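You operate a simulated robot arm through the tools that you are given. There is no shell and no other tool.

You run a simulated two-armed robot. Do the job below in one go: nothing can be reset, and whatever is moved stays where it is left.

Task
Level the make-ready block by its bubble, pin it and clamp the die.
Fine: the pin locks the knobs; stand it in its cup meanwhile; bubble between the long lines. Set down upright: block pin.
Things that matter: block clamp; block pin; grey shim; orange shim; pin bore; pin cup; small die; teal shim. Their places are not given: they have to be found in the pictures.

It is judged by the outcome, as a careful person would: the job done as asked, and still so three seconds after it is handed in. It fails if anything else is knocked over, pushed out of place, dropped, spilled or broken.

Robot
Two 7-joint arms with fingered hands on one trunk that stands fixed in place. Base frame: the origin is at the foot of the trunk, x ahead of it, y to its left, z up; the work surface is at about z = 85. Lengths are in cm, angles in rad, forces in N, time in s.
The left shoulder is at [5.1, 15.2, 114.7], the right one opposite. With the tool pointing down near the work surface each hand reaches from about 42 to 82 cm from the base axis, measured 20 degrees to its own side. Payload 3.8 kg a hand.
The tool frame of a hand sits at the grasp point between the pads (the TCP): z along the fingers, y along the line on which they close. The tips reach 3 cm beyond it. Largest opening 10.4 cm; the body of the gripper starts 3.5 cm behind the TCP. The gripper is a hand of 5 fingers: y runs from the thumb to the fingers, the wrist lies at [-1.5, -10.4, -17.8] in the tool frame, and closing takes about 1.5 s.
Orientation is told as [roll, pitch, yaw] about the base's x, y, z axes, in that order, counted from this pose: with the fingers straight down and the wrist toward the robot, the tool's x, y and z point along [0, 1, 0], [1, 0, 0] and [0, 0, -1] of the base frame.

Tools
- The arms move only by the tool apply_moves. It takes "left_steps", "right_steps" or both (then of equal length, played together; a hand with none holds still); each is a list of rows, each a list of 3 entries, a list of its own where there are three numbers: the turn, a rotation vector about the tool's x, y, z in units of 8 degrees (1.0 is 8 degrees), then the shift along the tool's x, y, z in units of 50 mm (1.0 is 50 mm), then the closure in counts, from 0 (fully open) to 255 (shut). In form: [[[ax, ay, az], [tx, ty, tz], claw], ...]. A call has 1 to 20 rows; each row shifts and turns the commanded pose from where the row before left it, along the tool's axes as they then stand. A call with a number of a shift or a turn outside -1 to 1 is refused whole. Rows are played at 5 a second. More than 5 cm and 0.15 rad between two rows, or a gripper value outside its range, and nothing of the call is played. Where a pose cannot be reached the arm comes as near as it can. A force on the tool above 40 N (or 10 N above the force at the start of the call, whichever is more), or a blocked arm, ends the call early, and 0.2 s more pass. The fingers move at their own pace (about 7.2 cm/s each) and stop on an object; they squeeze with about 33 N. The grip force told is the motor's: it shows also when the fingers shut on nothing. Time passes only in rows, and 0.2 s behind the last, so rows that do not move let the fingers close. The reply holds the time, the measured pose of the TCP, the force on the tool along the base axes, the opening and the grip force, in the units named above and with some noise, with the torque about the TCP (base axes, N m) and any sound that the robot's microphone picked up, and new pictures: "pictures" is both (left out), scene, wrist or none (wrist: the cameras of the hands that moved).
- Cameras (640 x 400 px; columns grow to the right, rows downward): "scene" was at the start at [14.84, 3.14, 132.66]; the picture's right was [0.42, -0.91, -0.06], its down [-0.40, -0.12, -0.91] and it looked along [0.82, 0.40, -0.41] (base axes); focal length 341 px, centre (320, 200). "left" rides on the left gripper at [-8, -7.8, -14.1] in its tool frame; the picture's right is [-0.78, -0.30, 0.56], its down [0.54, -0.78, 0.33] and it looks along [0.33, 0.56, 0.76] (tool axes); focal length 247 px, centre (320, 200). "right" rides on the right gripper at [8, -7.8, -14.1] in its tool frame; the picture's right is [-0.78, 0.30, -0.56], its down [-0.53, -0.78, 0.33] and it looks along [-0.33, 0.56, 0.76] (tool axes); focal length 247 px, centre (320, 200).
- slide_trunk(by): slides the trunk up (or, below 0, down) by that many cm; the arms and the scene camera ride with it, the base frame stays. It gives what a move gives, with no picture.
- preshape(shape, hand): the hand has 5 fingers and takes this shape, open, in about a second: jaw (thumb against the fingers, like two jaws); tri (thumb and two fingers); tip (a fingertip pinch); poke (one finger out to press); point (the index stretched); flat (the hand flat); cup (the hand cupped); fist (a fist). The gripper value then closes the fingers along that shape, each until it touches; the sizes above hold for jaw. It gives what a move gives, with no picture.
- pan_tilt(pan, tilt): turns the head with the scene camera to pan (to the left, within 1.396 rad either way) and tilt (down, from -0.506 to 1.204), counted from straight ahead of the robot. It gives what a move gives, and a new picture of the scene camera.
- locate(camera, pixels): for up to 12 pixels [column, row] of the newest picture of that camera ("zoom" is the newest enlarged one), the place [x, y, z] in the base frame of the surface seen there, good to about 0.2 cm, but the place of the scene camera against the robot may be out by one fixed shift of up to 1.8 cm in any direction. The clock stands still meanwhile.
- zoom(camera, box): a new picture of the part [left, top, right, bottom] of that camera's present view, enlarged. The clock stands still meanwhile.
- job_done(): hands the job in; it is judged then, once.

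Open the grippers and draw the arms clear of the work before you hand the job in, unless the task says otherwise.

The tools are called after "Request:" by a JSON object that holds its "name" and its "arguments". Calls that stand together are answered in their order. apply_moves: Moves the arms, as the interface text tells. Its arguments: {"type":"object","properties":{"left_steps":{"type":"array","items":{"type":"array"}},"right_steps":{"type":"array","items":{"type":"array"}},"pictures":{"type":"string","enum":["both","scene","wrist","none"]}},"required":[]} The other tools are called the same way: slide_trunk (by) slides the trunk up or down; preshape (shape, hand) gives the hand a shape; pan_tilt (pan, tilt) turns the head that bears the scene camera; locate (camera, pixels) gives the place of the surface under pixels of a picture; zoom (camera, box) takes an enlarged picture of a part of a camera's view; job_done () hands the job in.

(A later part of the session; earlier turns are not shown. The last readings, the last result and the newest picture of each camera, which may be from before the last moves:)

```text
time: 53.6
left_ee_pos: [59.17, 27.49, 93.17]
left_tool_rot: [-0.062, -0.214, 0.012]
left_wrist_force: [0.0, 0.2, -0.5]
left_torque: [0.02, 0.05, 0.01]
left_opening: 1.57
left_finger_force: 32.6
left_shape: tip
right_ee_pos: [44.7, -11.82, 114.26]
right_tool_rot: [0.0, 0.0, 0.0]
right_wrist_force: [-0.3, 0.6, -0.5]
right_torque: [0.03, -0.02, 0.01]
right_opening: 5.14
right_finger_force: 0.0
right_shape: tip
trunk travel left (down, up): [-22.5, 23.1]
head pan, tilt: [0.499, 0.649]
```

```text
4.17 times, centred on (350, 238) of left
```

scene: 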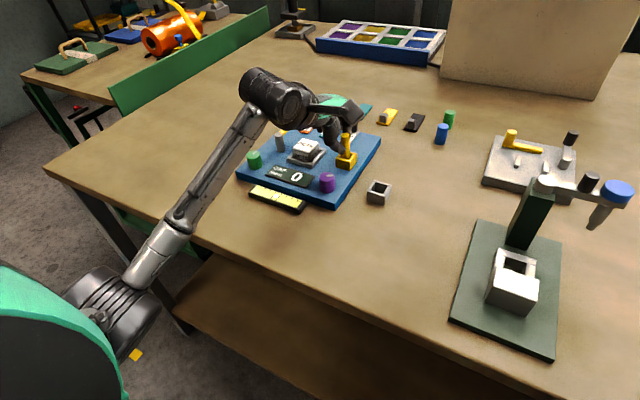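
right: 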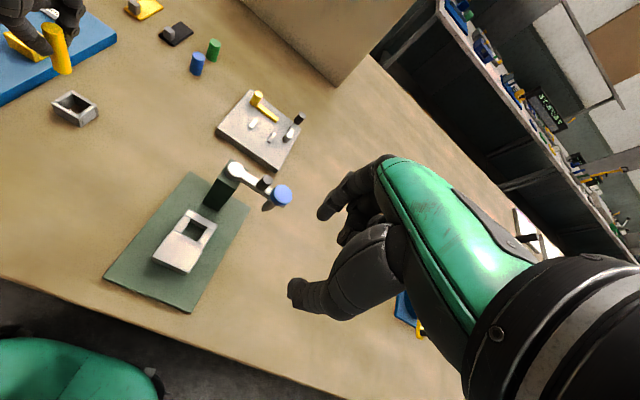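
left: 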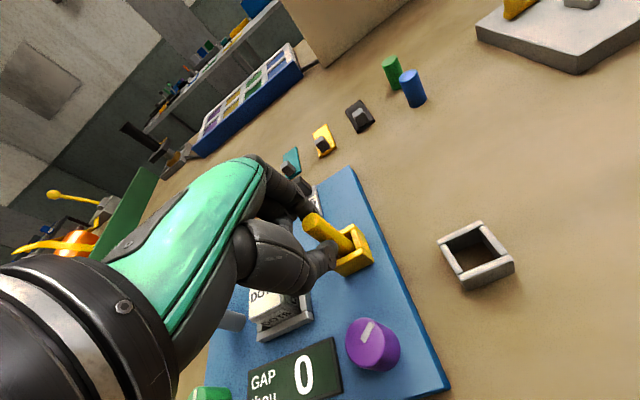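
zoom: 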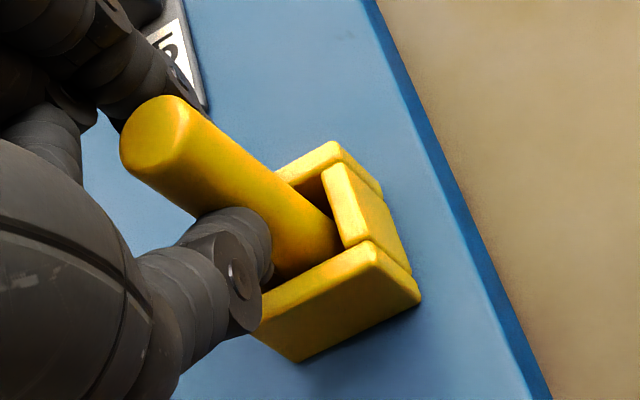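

The pin is in the bore, upright and force-free, about 1 cm above the floor. I check the thumb tip's clearance to the rim.

Request:
{"name": "locate", "arguments": {"camera": "zoom", "pixels": [[258, 270], [262, 285], [250, 300], [240, 320], [268, 240], [270, 280], [158, 135], [300, 230], [290, 260], [200, 90], [212, 100]]}}

Request:
{"name": "locate", "arguments": {"camera": "scene", "pixels": [[341, 162], [340, 164], [337, 163], [344, 161], [340, 160]]}}

```text
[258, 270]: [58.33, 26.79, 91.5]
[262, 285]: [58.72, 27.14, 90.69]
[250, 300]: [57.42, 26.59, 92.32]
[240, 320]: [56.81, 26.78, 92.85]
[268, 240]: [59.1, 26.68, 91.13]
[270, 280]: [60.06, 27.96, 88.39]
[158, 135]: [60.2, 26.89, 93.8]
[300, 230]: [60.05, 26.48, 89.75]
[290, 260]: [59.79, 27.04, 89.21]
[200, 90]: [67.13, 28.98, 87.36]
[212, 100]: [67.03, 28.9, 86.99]
```

```text
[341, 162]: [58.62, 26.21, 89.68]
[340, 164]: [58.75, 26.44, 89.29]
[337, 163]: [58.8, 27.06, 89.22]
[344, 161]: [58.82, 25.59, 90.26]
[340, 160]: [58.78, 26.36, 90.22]
```

Pin top is at 93.8 (foot at 88.0), thumb tip about 90.4 — clear of the 89.1 rim. Lower 0.75 cm more in small steps.

Request:
{"name": "apply_moves", "arguments": {"left_steps": [[[0, 0, 0], [0.0032, -0.0107, 0.049], 255], [[0, 0, 0], [0.0032, -0.0107, 0.049], 255], [[0, 0, 0], [0.0032, -0.0107, 0.049], 255], [[0, 0, 0], [0, 0, 0], 255]], "pictures": "wrist"}}

Request:
{"name": "zoom", "arguments": {"camera": "left", "box": [290, 190, 410, 286]}}

Request:
{"name": "zoom", "arguments": {"camera": "scene", "box": [310, 105, 380, 180]}}

```text
time: 54.6
left_ee_pos: [59.26, 27.44, 92.47]
left_tool_rot: [-0.06, -0.218, 0.011]
left_wrist_force: [0.3, 0.0, -1.0]
left_torque: [-0.01, 0.0, 0.0]
left_opening: 1.59
left_finger_force: 32.8
left_shape: tip
right_ee_pos: [44.67, -11.8, 114.34]
right_tool_rot: [-0.001, 0.0, 0.003]
right_wrist_force: [0.2, 0.1, -0.5]
right_torque: [-0.02, -0.02, 0.02]
right_opening: 5.15
right_finger_force: 0.1
right_shape: tip
trunk travel left (down, up): [-22.5, 23.1]
head pan, tilt: [0.499, 0.649]
```

left: 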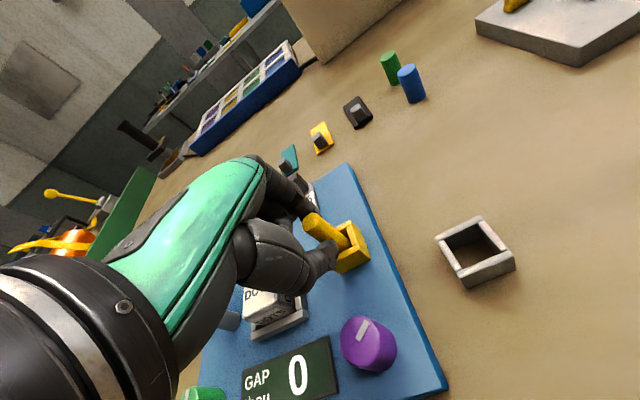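

```text
4.17 times, centred on (350, 238) of left
```

zoom: 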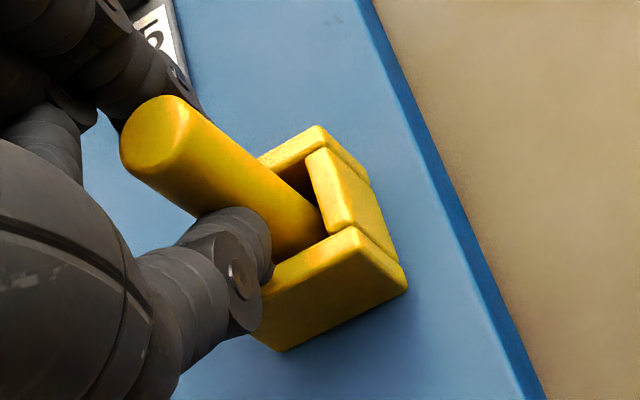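

```text
5.33 times, centred on (345, 142) of scene
```

zoom: 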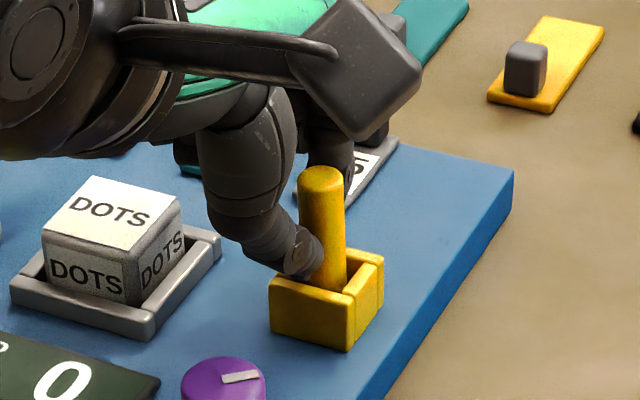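

Still force-free and upright, foot ≈2 mm above the floor. Lower another 2 mm in 1 mm steps.

Request:
{"name": "apply_moves", "arguments": {"left_steps": [[[0, 0, 0], [0.0013, -0.0043, 0.0195], 255], [[0, 0, 0], [0.0013, -0.0043, 0.0195], 255], [[0, 0, 0], [0, 0, 0], 255]], "pictures": "wrist"}}

Request:
{"name": "zoom", "arguments": {"camera": "left", "box": [290, 190, 410, 286]}}

Request:
{"name": "locate", "arguments": {"camera": "zoom", "pixels": [[158, 135], [195, 165], [235, 197], [275, 225], [300, 235]]}}

```text
time: 55.4
left_ee_pos: [59.21, 27.48, 92.19]
left_tool_rot: [-0.061, -0.214, 0.011]
left_wrist_force: [0.2, 0.2, -0.9]
left_torque: [0.0, -0.02, -0.04]
left_opening: 1.6
left_finger_force: 32.9
left_shape: tip
right_ee_pos: [44.6, -11.8, 114.22]
right_tool_rot: [-0.001, -0.001, 0.0]
right_wrist_force: [-0.8, 0.0, -0.3]
right_torque: [-0.01, 0.01, 0.01]
right_opening: 5.15
right_finger_force: 0.1
right_shape: tip
trunk travel left (down, up): [-22.5, 23.1]
head pan, tilt: [0.499, 0.649]
```

left: 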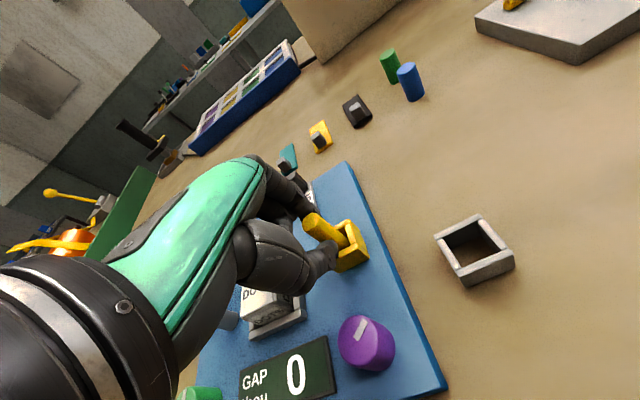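

```text
4.17 times, centred on (350, 238) of left
```

zoom: 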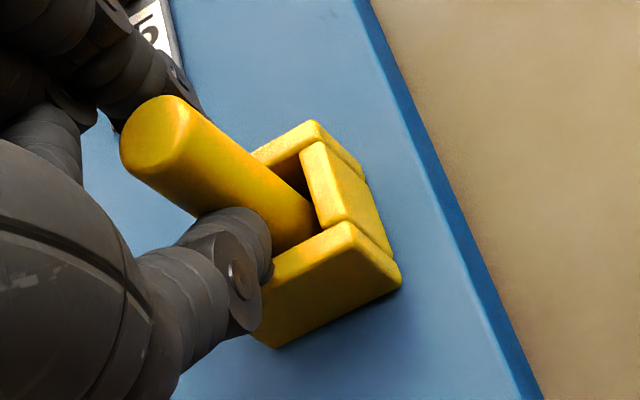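

```text
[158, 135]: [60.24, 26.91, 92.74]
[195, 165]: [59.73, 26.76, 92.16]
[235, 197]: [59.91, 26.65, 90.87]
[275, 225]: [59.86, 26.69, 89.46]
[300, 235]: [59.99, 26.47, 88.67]
```

The pin top is at 92.74, its seated height, standing straight. Release slowly.

Request:
{"name": "apply_moves", "arguments": {"left_steps": [[[0, 0, 0], [0, 0, 0], 225], [[0, 0, 0], [0, 0, 0], 212], [[0, 0, 0], [0, 0, 0], 200], [[0, 0, 0], [0, 0, 0], 180], [[0, 0, 0], [0, 0, 0], 150], [[0, 0, 0], [0, 0, 0], 120], [[0, 0, 0], [0, 0, 0], 120]], "pictures": "both"}}

Request:
{"name": "zoom", "arguments": {"camera": "scene", "box": [310, 105, 380, 180]}}

Request:
{"name": "zoom", "arguments": {"camera": "left", "box": [290, 190, 410, 286]}}

```text
time: 57.0
left_ee_pos: [59.19, 27.53, 92.21]
left_tool_rot: [-0.06, -0.217, 0.012]
left_wrist_force: [1.5, 0.1, -0.3]
left_torque: [0.0, -0.03, 0.0]
left_opening: 5.43
left_finger_force: 0.0
left_shape: tip
right_ee_pos: [44.73, -11.82, 114.29]
right_tool_rot: [0.002, 0.001, 0.0]
right_wrist_force: [0.2, 0.8, 0.2]
right_torque: [0.03, -0.02, 0.03]
right_opening: 5.14
right_finger_force: 0.1
right_shape: tip
trunk travel left (down, up): [-22.5, 23.1]
head pan, tilt: [0.499, 0.649]
```

scene: 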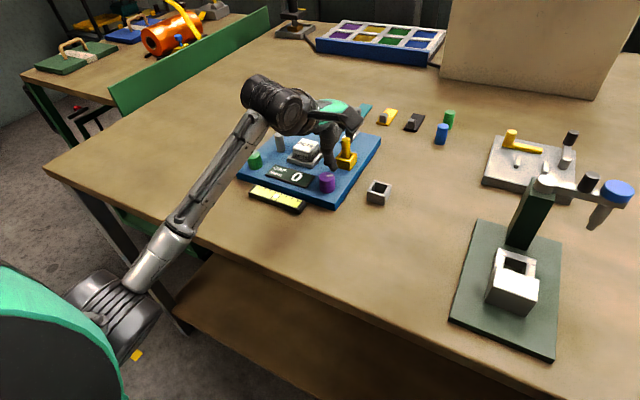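
left: 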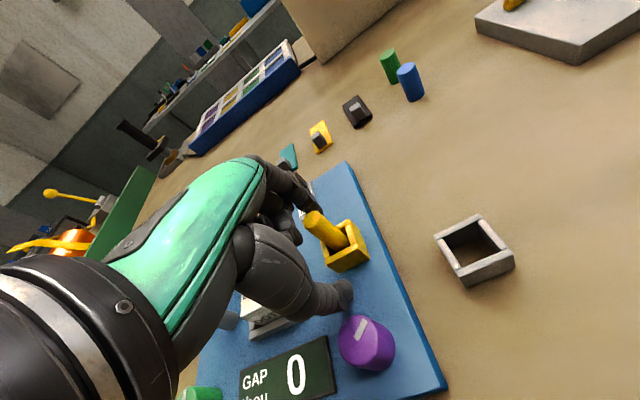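

```text
5.33 times, centred on (345, 142) of scene
```

zoom: 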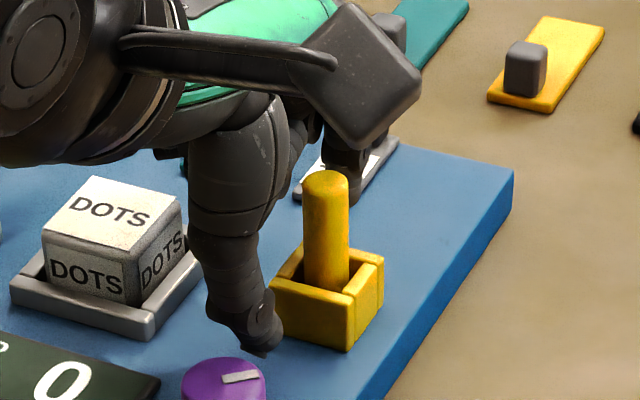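

```text
4.17 times, centred on (350, 238) of left
```

zoom: 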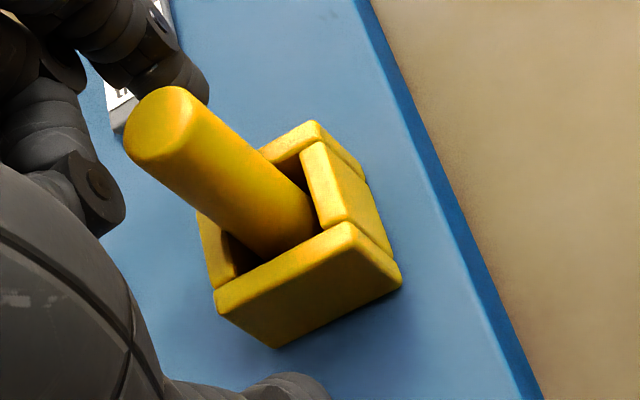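

Released. Check that the pin stands straight and that the index isn't leaning on it.

Request:
{"name": "locate", "arguments": {"camera": "zoom", "pixels": [[160, 122], [130, 125], [190, 118], [158, 152], [172, 92], [200, 160], [235, 190], [265, 220], [285, 230], [205, 85]]}}

```text
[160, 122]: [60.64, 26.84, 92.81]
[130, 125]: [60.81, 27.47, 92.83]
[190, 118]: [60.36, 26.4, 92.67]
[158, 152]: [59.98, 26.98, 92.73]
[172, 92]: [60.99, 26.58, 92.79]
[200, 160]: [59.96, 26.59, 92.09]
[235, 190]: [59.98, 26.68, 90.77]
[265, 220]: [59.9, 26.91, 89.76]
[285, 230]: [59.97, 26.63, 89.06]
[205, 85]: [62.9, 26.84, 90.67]
```

The pin stands vertical at (60.5,26.9), fully seated. Raise straight up along base z, then level the hand again.

Request:
{"name": "apply_moves", "arguments": {"left_steps": [[[0, 0, 0], [-0.0076, 0.0256, -0.117], 120], [[0, 0, 0], [-0.0151, 0.0511, -0.234], 120], [[0, 0, 0], [-0.0151, 0.0511, -0.234], 120], [[0, 0, 0], [-0.0252, 0.0852, -0.39], 120], [[0, 0, 0], [-0.0252, 0.0852, -0.39], 120], [[0, 0, 0], [-0.0252, 0.0852, -0.39], 120], [[0.52, 0.14, 0], [0, 0, -0.2], 120], [[0.52, 0.14, 0], [0, 0, -0.2], 120], [[0.51, 0.14, 0], [0, 0, 0], 120], [[0, 0, 0], [0, 0, 0], 120]], "pictures": "both"}}

Request:
{"name": "zoom", "arguments": {"camera": "scene", "box": [230, 95, 400, 215]}}

Request:
{"name": "zoom", "arguments": {"camera": "scene", "box": [245, 175, 315, 220]}}

```text
time: 59.2
left_ee_pos: [58.96, 27.49, 103.25]
left_tool_rot: [-0.001, 0.002, 0.005]
left_wrist_force: [-0.3, 0.6, -0.2]
left_torque: [0.01, 0.05, -0.01]
left_opening: 5.46
left_finger_force: 0.1
left_shape: tip
right_ee_pos: [44.81, -11.84, 114.27]
right_tool_rot: [0.0, 0.0, -0.001]
right_wrist_force: [-0.4, -0.4, -0.5]
right_torque: [0.02, 0.02, 0.03]
right_opening: 5.15
right_finger_force: 0.1
right_shape: tip
trunk travel left (down, up): [-22.5, 23.1]
head pan, tilt: [0.499, 0.649]
```

scene: 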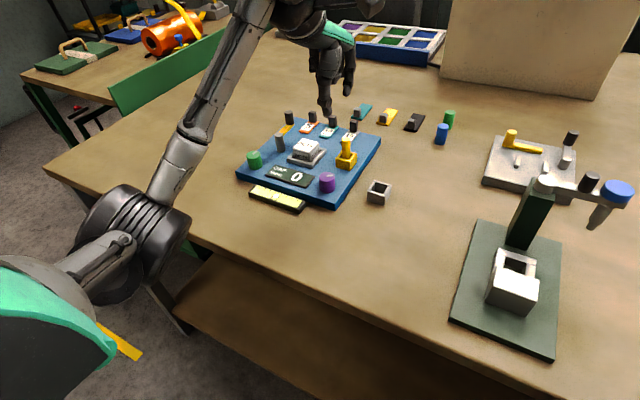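
left: 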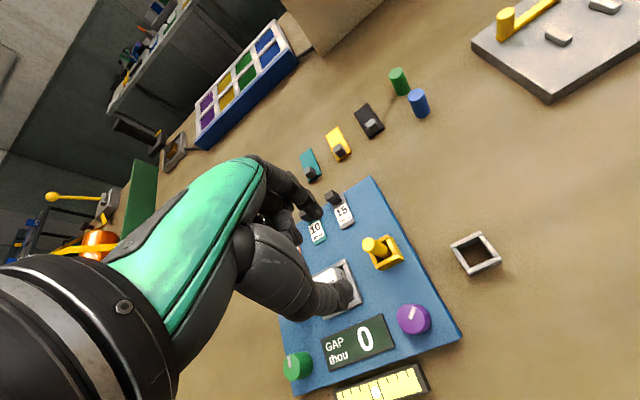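

```text
3.33 times, centred on (315, 155) of scene
```

zoom: 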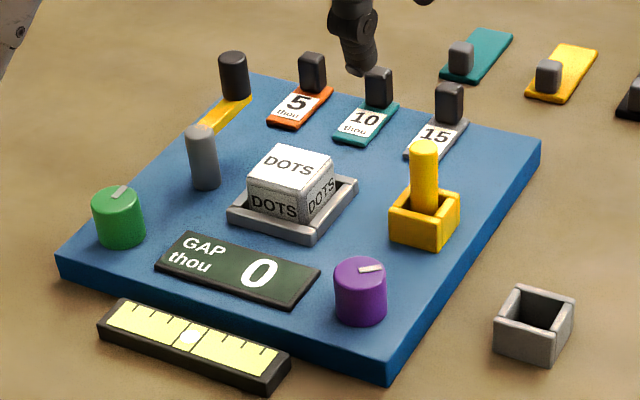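

```text
8.89 times, centred on (280, 198) of scene
```

zoom: 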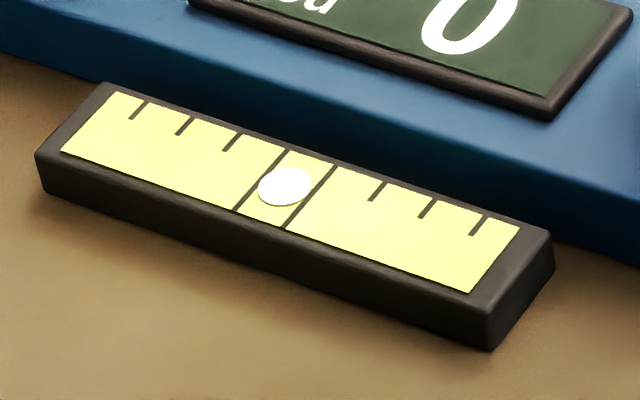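

Bubble is centred and the pin is seated; GAP reads 0. Now study the clamp (grey post ~(281,135), yellow bar and black knob ~(291,117)).

Request:
{"name": "zoom", "arguments": {"camera": "scene", "box": [262, 102, 332, 172]}}

```text
5.71 times, centred on (297, 137) of scene
```

zoom: 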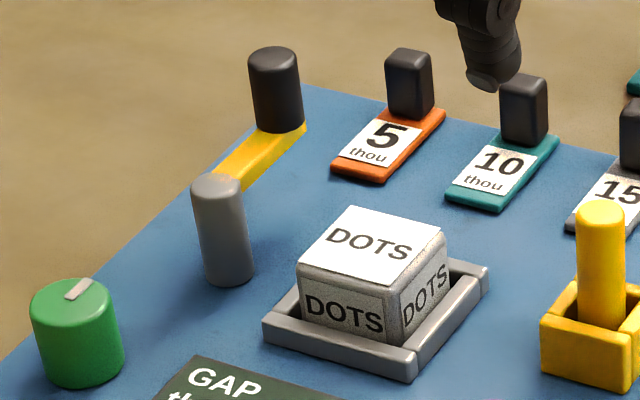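

Request:
{"name": "locate", "arguments": {"camera": "zoom", "pixels": [[215, 182], [225, 260], [230, 280], [273, 55], [275, 100], [278, 125], [255, 155], [240, 172], [220, 172], [300, 128], [285, 150], [365, 238]]}}

Request:
{"name": "locate", "arguments": {"camera": "zoom", "pixels": [[350, 208], [300, 265], [388, 290], [445, 232], [345, 305], [270, 330], [415, 360], [485, 270], [410, 55], [410, 110], [525, 85], [255, 60]]}}

```text
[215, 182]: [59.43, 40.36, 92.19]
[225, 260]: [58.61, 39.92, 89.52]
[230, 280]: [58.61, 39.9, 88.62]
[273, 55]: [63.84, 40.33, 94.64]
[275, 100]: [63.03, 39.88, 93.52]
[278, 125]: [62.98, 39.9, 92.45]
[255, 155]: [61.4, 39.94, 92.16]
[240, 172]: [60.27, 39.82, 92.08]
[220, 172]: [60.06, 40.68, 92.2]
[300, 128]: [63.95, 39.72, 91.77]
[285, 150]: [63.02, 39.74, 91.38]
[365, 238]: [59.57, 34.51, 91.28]
```

```text
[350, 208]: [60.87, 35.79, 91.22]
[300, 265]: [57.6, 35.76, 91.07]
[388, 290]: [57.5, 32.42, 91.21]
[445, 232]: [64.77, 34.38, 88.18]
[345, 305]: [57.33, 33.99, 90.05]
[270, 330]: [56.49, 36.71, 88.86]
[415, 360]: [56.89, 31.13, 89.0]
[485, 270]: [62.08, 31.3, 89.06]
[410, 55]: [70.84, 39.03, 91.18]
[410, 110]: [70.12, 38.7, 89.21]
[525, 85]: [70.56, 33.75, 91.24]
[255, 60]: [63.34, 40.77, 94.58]
```

With the scene shift applied: post axis ≈(59.5,41.4) top z≈91, yellow bar z≈90–91, black knob ≈(63.7,41.4) top z≈93.4, die centre ≈(59.3,35.2) top z≈90. The arm must swing clockwise over the die. I move the left hand above the black knob with yaw +45° to look closer.

Request:
{"name": "apply_moves", "arguments": {"left_steps": [[[0, 0, 0], [0.7, 0.23, 0], 100], [[0, 0, 0], [0.7, 0.23, 0], 100], [[0, 0, 0], [0.7, 0.23, 0], 100], [[0, 0, 0], [0.68, 0.23, 0], 100], [[0, 0, -0.94], [0, 0, 0], 100], [[0, 0, -0.94], [0, 0, 0], 100], [[0, 0, -0.94], [0, 0, 0], 100], [[0, 0, -0.94], [0, 0, 0], 100], [[0, 0, -0.94], [0, 0, 0], 100], [[0, 0, -0.94], [0, 0, 0], 100], [[0, 0, 0], [0, 0, 0], 100]], "pictures": "both"}}

Request:
{"name": "zoom", "arguments": {"camera": "left", "box": [260, 180, 460, 340]}}

```text
time: 61.6
left_ee_pos: [63.37, 41.52, 103.23]
left_tool_rot: [0.0, 0.001, 0.796]
left_wrist_force: [0.5, 0.6, 1.0]
left_torque: [0.0, 0.0, 0.01]
left_opening: 6.27
left_finger_force: 0.1
left_shape: tip
right_ee_pos: [44.58, -11.84, 114.39]
right_tool_rot: [-0.001, -0.001, 0.001]
right_wrist_force: [0.8, -0.6, -0.4]
right_torque: [-0.03, 0.02, 0.01]
right_opening: 5.17
right_finger_force: 0.1
right_shape: tip
trunk travel left (down, up): [-22.5, 23.1]
head pan, tilt: [0.499, 0.649]
```

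scene: 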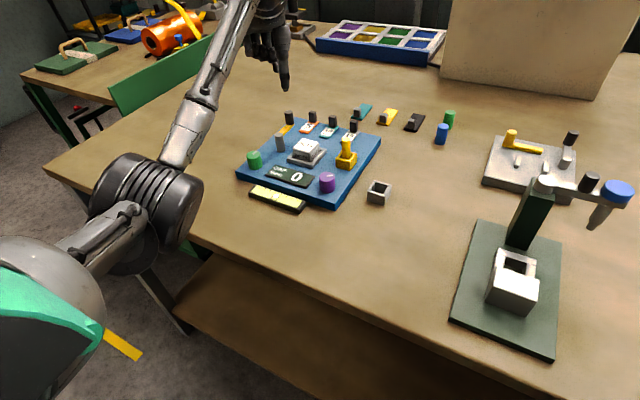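
left: 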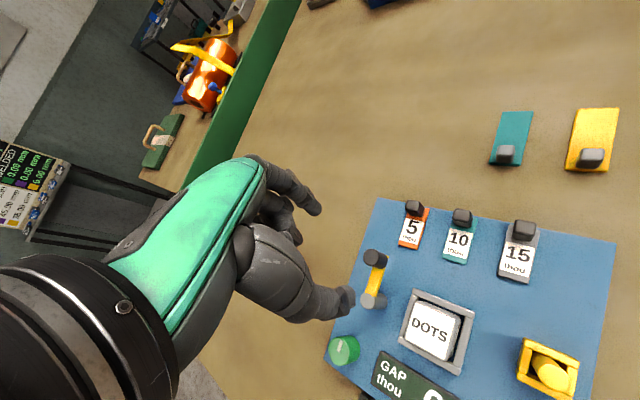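

```text
2.50 times, centred on (360, 260) of left
```

zoom: 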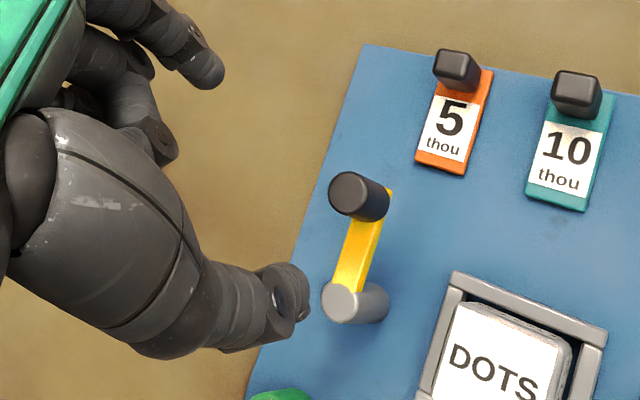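

Good view of the clamp. Zoom tighter and measure knob, bar and post.

Request:
{"name": "zoom", "arguments": {"camera": "left", "box": [350, 235, 480, 345]}}

Request:
{"name": "locate", "arguments": {"camera": "zoom", "pixels": [[120, 75], [85, 75], [118, 55], [125, 105], [150, 80], [175, 100], [150, 150], [130, 195], [125, 225], [95, 225], [150, 230], [155, 260]]}}

```text
3.64 times, centred on (415, 290) of left
```

zoom: 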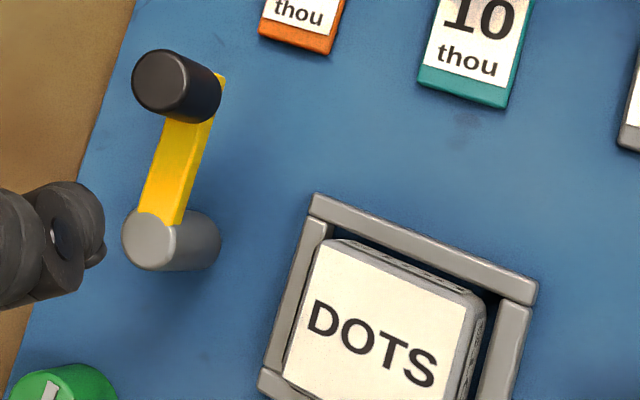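

```text
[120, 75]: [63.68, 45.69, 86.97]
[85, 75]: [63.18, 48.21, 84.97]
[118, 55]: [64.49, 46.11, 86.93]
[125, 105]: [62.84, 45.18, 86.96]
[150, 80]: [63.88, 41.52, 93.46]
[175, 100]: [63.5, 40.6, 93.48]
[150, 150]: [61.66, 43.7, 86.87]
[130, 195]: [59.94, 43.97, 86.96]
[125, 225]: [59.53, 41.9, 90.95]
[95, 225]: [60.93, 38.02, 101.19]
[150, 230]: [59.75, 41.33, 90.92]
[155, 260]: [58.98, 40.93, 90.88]
```

Re-locate with the correct pixel positions in this zoom.

Request:
{"name": "locate", "arguments": {"camera": "zoom", "pixels": [[160, 82], [135, 85], [185, 85], [162, 55], [158, 112], [150, 240], [125, 240], [172, 245], [150, 213], [150, 267], [180, 170], [220, 78]]}}

Request:
{"name": "locate", "arguments": {"camera": "zoom", "pixels": [[340, 245], [465, 305], [290, 370], [380, 320], [315, 200], [535, 285], [265, 380], [175, 150], [200, 160], [165, 200], [190, 200], [480, 310]]}}

```text
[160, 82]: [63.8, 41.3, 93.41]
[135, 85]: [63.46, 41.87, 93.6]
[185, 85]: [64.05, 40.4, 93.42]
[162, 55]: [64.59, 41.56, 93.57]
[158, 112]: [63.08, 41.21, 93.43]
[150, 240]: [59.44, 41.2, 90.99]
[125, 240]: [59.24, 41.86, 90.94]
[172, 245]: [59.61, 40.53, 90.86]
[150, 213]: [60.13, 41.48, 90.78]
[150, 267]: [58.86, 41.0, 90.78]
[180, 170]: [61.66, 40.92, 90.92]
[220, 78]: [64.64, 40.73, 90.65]
```

```text
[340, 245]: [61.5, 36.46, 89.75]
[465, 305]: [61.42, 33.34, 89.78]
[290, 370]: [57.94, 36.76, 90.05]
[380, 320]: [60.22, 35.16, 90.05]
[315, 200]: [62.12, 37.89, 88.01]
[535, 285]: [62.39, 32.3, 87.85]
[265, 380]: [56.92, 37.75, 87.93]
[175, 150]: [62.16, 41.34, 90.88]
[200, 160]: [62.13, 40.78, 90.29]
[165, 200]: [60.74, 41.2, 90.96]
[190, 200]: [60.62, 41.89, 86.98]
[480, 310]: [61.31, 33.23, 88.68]
```

Clamp: post centre (59.45,41.2), bar top z 90.9 ending at x≈64.65, knob centre (63.8,41.2) top 93.45. Align over the knob and lower to z≈97 for a check.

Request:
{"name": "apply_moves", "arguments": {"left_steps": [[[0, 0, 0], [-0.06, 0.03, 0.4], 120], [[0, 0, 0], [0, 0, 0.4], 120], [[0, 0, 0], [0, 0, 0.4], 120], [[0, 0, 0], [0, 0, 0], 120], [[0, 0, 0], [0, 0, 0], 120]], "pictures": "both"}}

Request:
{"name": "zoom", "arguments": {"camera": "left", "box": [270, 180, 430, 300]}}

```text
time: 62.8
left_ee_pos: [63.85, 41.53, 97.17]
left_tool_rot: [-0.001, 0.001, 0.794]
left_wrist_force: [-0.1, 0.7, 0.6]
left_torque: [0.01, 0.03, 0.0]
left_opening: 5.54
left_finger_force: 0.1
left_shape: tip
right_ee_pos: [44.7, -11.76, 114.21]
right_tool_rot: [0.0, -0.001, 0.0]
right_wrist_force: [0.5, 0.1, -0.3]
right_torque: [-0.01, 0.0, 0.03]
right_opening: 5.16
right_finger_force: 0.0
right_shape: tip
trunk travel left (down, up): [-22.5, 23.1]
head pan, tilt: [0.499, 0.649]
```

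scene: 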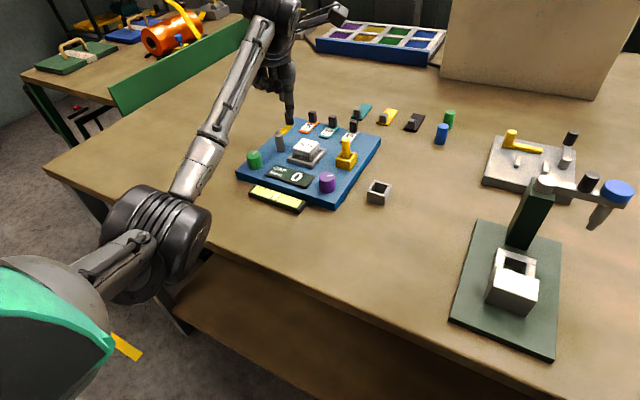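
left: 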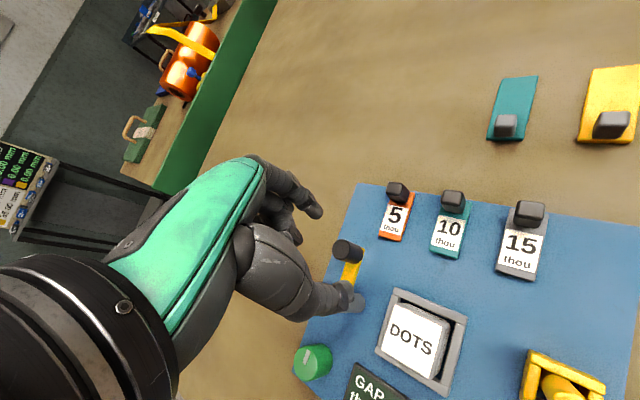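

```text
3.33 times, centred on (350, 240) of left
```

zoom: 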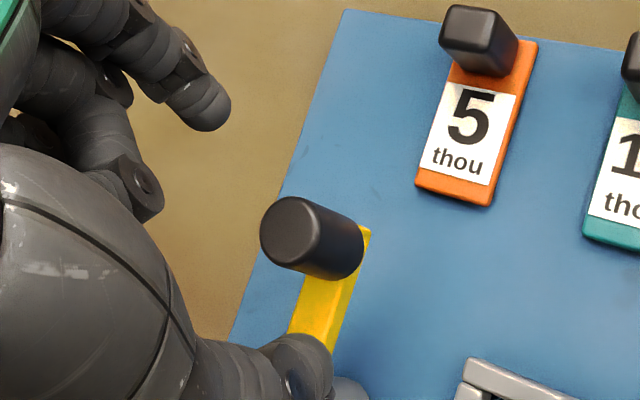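

Knob appears ~0.4 cm off along −tool x. Locate the knob again to correct.

Request:
{"name": "locate", "arguments": {"camera": "zoom", "pixels": [[290, 230], [265, 230], [315, 235], [292, 202], [288, 262], [272, 210], [308, 255]]}}

```text
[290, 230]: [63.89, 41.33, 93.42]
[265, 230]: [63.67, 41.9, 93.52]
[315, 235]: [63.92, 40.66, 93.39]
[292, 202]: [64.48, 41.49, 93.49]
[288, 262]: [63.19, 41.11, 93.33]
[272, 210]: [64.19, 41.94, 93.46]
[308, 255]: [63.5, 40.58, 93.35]
```

Correct by about (0.05,−0.3) and descend to TCP z≈94.0 (tips stay above the bar), then close on the knob.

Request:
{"name": "apply_moves", "arguments": {"left_steps": [[[0, 0, 0], [-0.049, -0.036, 0.2], 120], [[0, 0, 0], [0, 0, 0.22], 120], [[0, 0, 0], [0, 0, 0.21], 120], [[0, 0, 0], [0, 0, 0], 120]], "pictures": "both"}}

Request:
{"name": "zoom", "arguments": {"camera": "left", "box": [270, 180, 430, 300]}}

Request:
{"name": "zoom", "arguments": {"camera": "scene", "box": [240, 70, 350, 180]}}

```text
time: 63.8
left_ee_pos: [63.87, 41.02, 94.03]
left_tool_rot: [0.0, 0.002, 0.794]
left_wrist_force: [-0.3, 0.8, -0.1]
left_torque: [-0.01, 0.01, 0.04]
left_opening: 5.53
left_finger_force: 0.1
left_shape: tip
right_ee_pos: [44.67, -11.83, 114.26]
right_tool_rot: [-0.001, -0.001, -0.002]
right_wrist_force: [0.0, 0.1, -0.1]
right_torque: [-0.02, 0.01, -0.01]
right_opening: 5.16
right_finger_force: 0.0
right_shape: tip
trunk travel left (down, up): [-22.5, 23.1]
head pan, tilt: [0.499, 0.649]
```

scene: 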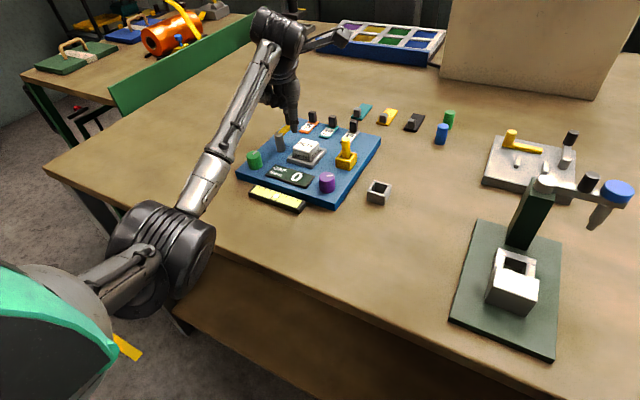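
left: 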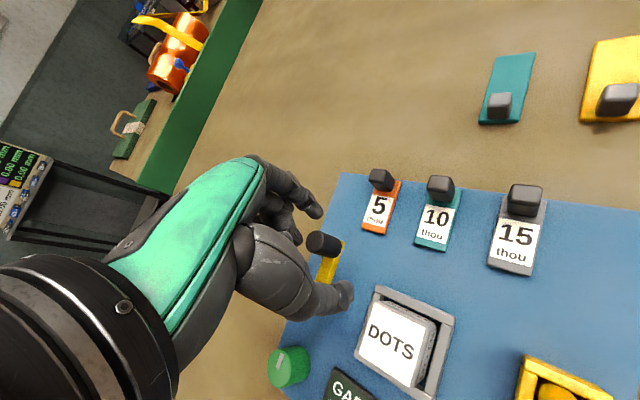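

```text
3.33 times, centred on (350, 240) of left
```

zoom: 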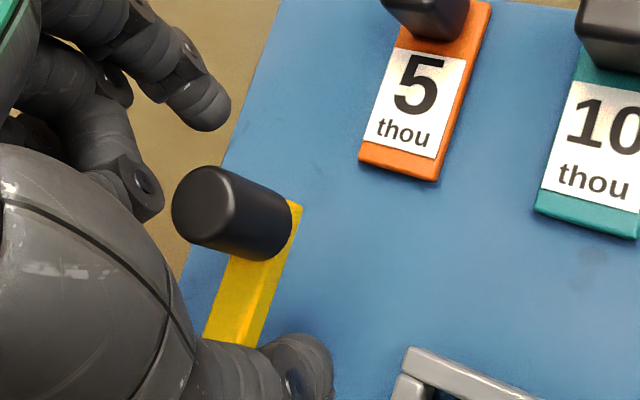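

```text
3.64 times, centred on (295, 125) of scene
```

zoom: 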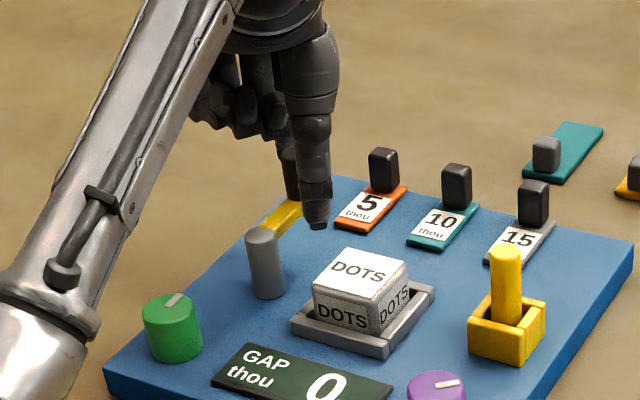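

The knob lies on the line between index and thumb. Close the pinch.

Request:
{"name": "apply_moves", "arguments": {"left_steps": [[[0, 0, 0], [0, 0, 0], 170], [[0, 0, 0], [0, 0, 0], 195], [[0, 0, 0], [0, 0, 0], 215], [[0, 0, 0], [0, 0, 0], 240], [[0, 0, 0], [0, 0, 0], 240], [[0, 0, 0], [0, 0, 0], 240]], "pictures": "both"}}

Request:
{"name": "zoom", "arguments": {"camera": "left", "box": [270, 180, 430, 300]}}

```text
time: 65.2
left_ee_pos: [63.81, 41.12, 94.02]
left_tool_rot: [0.001, 0.001, 0.796]
left_wrist_force: [1.7, -0.6, 0.4]
left_torque: [0.04, -0.08, -0.03]
left_opening: 1.1
left_finger_force: 32.8
left_shape: tip
right_ee_pos: [44.63, -11.78, 114.36]
right_tool_rot: [0.0, 0.0, 0.0]
right_wrist_force: [-0.4, 0.7, -0.2]
right_torque: [-0.01, -0.01, -0.02]
right_opening: 5.16
right_finger_force: 0.1
right_shape: tip
trunk travel left (down, up): [-22.5, 23.1]
head pan, tilt: [0.499, 0.649]
```

scene: 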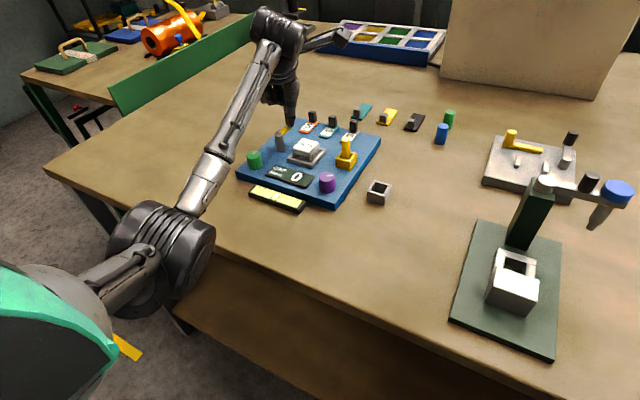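
left: 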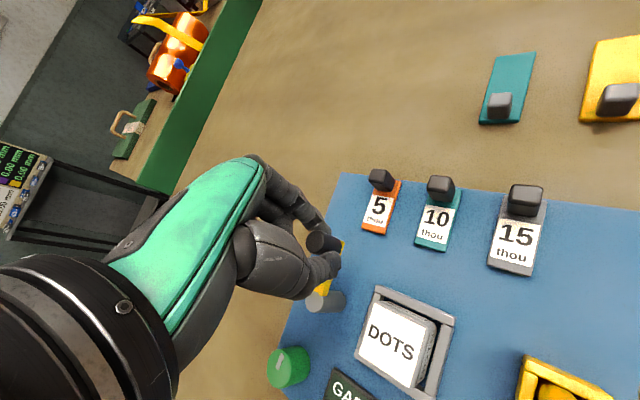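

```text
3.33 times, centred on (350, 240) of left
```

zoom: 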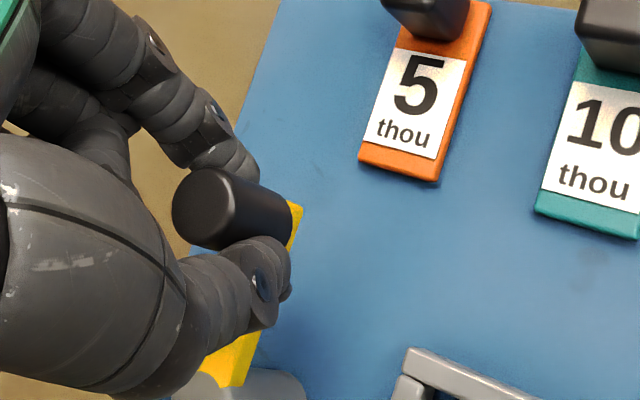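

Gripped. Swing the arm clockwise about the post (59.45,41.2), radius 4.35, in 6° steps with the hand yawing along; first 18° to check forces.

Request:
{"name": "apply_moves", "arguments": {"left_steps": [[[0, 0, 0.75], [-0.0602, -0.0682, 0], 240], [[0, 0, 0.75], [-0.0602, -0.0682, 0], 240], [[0, 0, 0.75], [-0.0602, -0.0682, 0], 240], [[0, 0, 0], [0, 0, 0], 240], [[0, 0, 0], [0, 0, 0], 240]], "pictures": "both"}}

Request:
{"name": "zoom", "arguments": {"camera": "scene", "box": [240, 70, 350, 180]}}

Request:
{"name": "zoom", "arguments": {"camera": "left", "box": [270, 180, 430, 300]}}

```text
time: 66.4
left_ee_pos: [63.6, 39.68, 94.03]
left_tool_rot: [0.0, 0.0, 0.478]
left_wrist_force: [-0.6, 0.1, -2.2]
left_torque: [0.04, -0.03, -0.01]
left_opening: 1.06
left_finger_force: 33.2
left_shape: tip
right_ee_pos: [44.69, -11.81, 114.41]
right_tool_rot: [0.001, 0.002, -0.001]
right_wrist_force: [0.7, 0.3, 0.9]
right_torque: [0.02, 0.0, 0.01]
right_opening: 5.16
right_finger_force: 0.1
right_shape: tip
trunk travel left (down, up): [-22.5, 23.1]
head pan, tilt: [0.499, 0.649]
```

scene: 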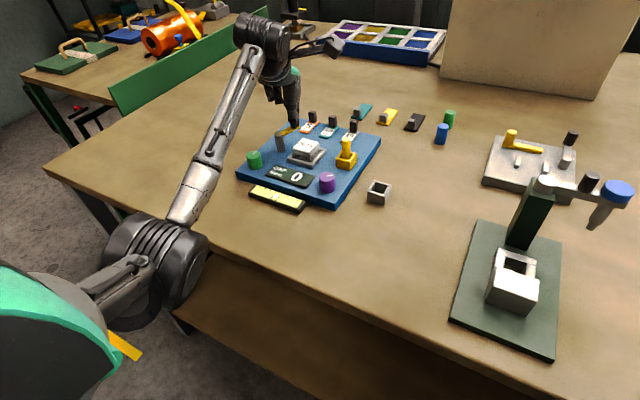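
left: 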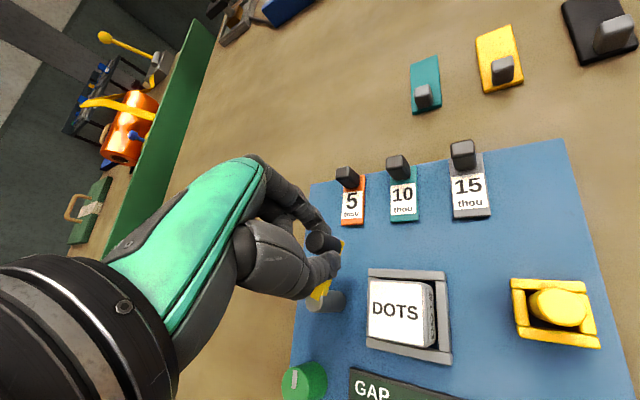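

```text
3.64 times, centred on (295, 125) of scene
```

zoom: 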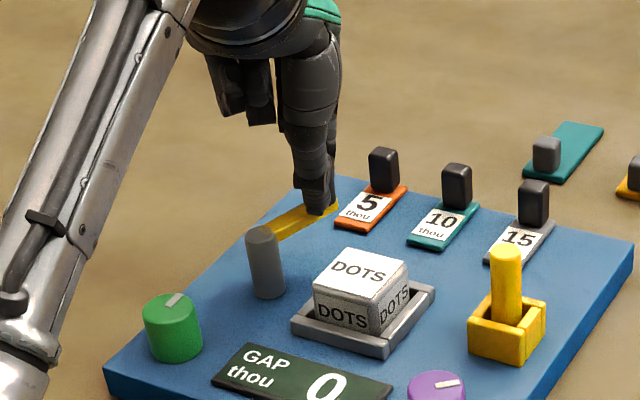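

```text
3.33 times, centred on (350, 240) of left
```

zoom: 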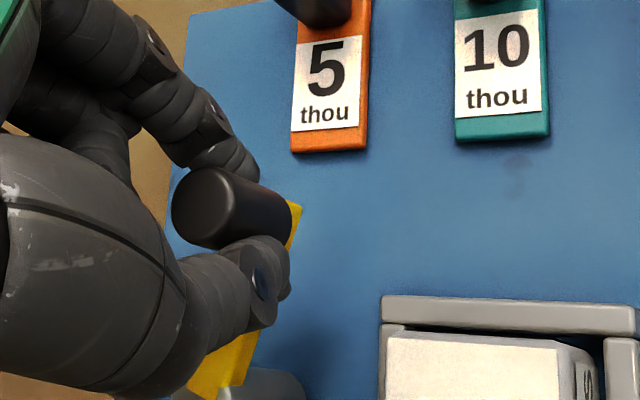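

Swings freely (forces ≈2 N), right on the arc. Continue another 36°.

Request:
{"name": "apply_moves", "arguments": {"left_steps": [[[0, 0, 0.75], [-0.0602, -0.0682, 0], 240], [[0, 0, 0.75], [-0.0602, -0.0682, 0], 240], [[0, 0, 0.75], [-0.0602, -0.0682, 0], 240], [[0, 0, 0.75], [-0.0602, -0.0682, 0], 240], [[0, 0, 0.75], [-0.0602, -0.0682, 0], 240], [[0, 0, 0.75], [-0.0602, -0.0682, 0], 240], [[0, 0, 0], [0, 0, 0], 240], [[0, 0, 0], [0, 0, 0], 240]], "pictures": "both"}}

Request:
{"name": "zoom", "arguments": {"camera": "scene", "box": [240, 70, 350, 180]}}

Request:
{"name": "zoom", "arguments": {"camera": "left", "box": [270, 180, 430, 300]}}

```text
time: 68.2
left_ee_pos: [61.86, 37.53, 94.01]
left_tool_rot: [-0.002, 0.002, -0.151]
left_wrist_force: [-2.7, 3.7, -4.2]
left_torque: [0.1, 0.03, 0.06]
left_opening: 1.07
left_finger_force: 32.7
left_shape: tip
right_ee_pos: [44.69, -11.73, 114.18]
right_tool_rot: [-0.002, 0.0, -0.001]
right_wrist_force: [-0.6, 0.1, 0.7]
right_torque: [0.03, 0.01, 0.01]
right_opening: 5.13
right_finger_force: 0.1
right_shape: tip
trunk travel left (down, up): [-22.5, 23.1]
head pan, tilt: [0.499, 0.649]
```

scene: 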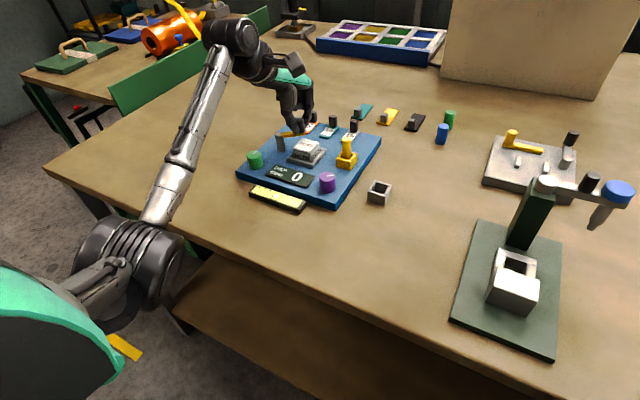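
left: 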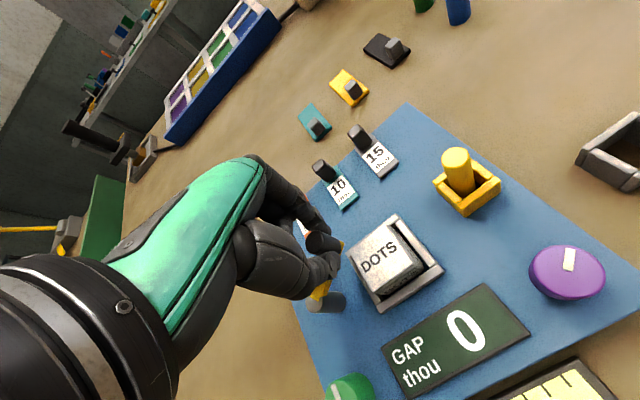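

```text
3.64 times, centred on (295, 125) of scene
```

zoom: 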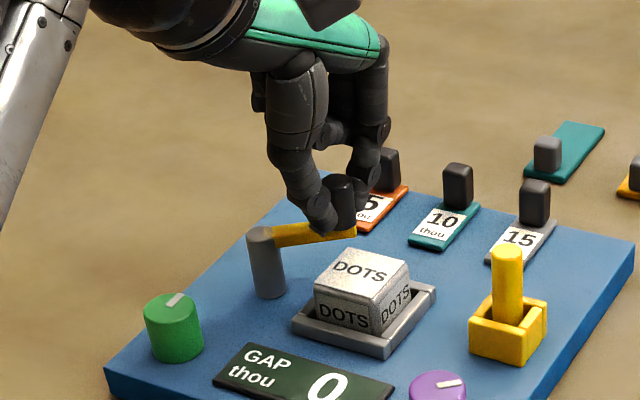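

```text
3.33 times, centred on (350, 240) of left
```

zoom: 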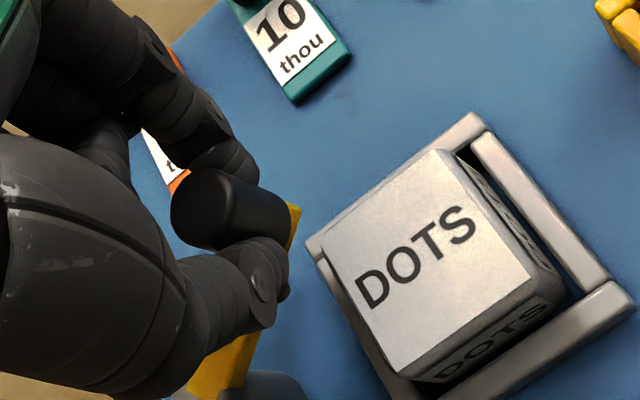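

On the arc (radius 4.39) with small forces. Continue the last 36°.

Request:
{"name": "apply_moves", "arguments": {"left_steps": [[[0, 0, 0.75], [-0.0602, -0.0682, 0], 240], [[0, 0, 0.75], [-0.0602, -0.0682, 0], 240], [[0, 0, 0.75], [-0.0602, -0.0682, 0], 240], [[0, 0, 0.75], [-0.0602, -0.0682, 0], 240], [[0, 0, 0], [0, 0, 0], 240], [[0, 0, 0], [0, 0, 0], 240]], "pictures": "both"}}

Request:
{"name": "zoom", "arguments": {"camera": "scene", "box": [240, 80, 350, 190]}}

Request:
{"name": "zoom", "arguments": {"camera": "left", "box": [270, 180, 430, 300]}}

```text
time: 69.6
left_ee_pos: [60.32, 36.79, 93.93]
left_tool_rot: [-0.002, -0.001, -0.567]
left_wrist_force: [-3.1, 7.5, 0.3]
left_torque: [0.17, 0.07, 0.03]
left_opening: 1.08
left_finger_force: 32.7
left_shape: tip
right_ee_pos: [44.71, -11.68, 114.32]
right_tool_rot: [-0.001, -0.001, 0.0]
right_wrist_force: [0.4, 0.2, 0.2]
right_torque: [0.02, 0.01, 0.01]
right_opening: 5.13
right_finger_force: 0.0
right_shape: tip
trunk travel left (down, up): [-22.5, 23.1]
head pan, tilt: [0.499, 0.649]
```

scene: 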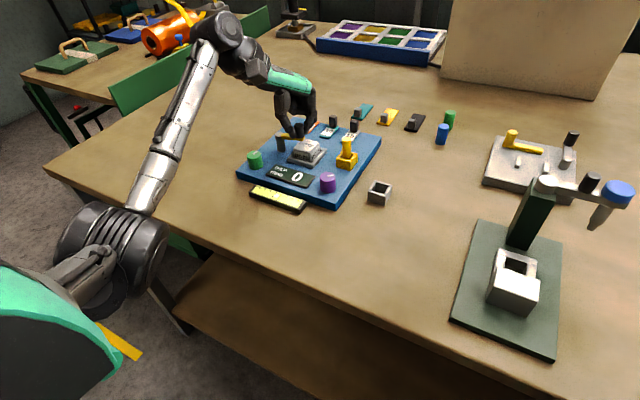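
left: 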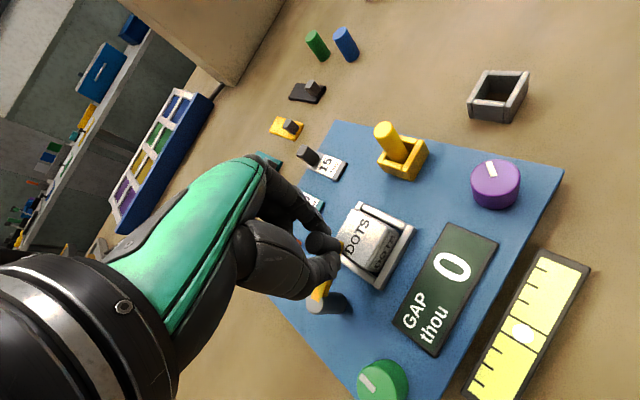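

```text
3.64 times, centred on (295, 135) of scene
```

zoom: 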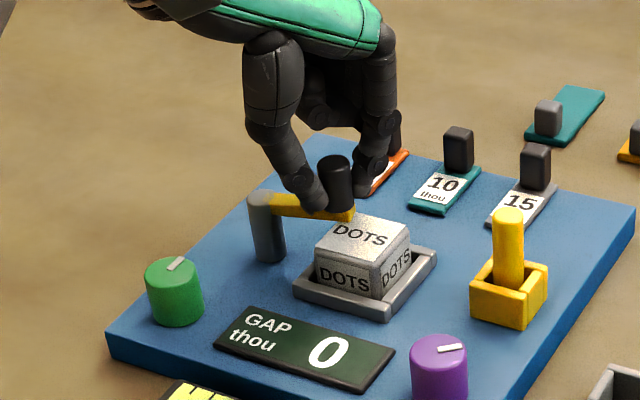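

```text
3.33 times, centred on (350, 240) of left
```

zoom: 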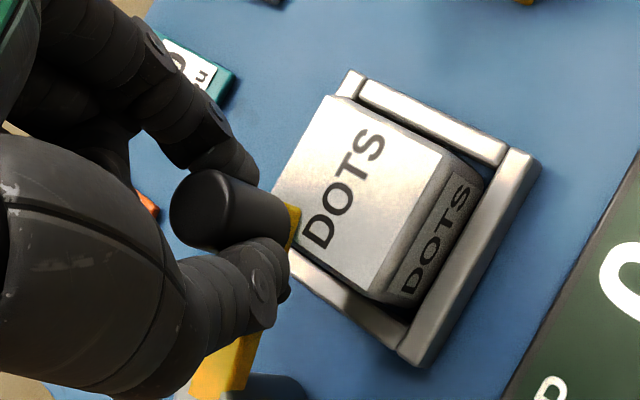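

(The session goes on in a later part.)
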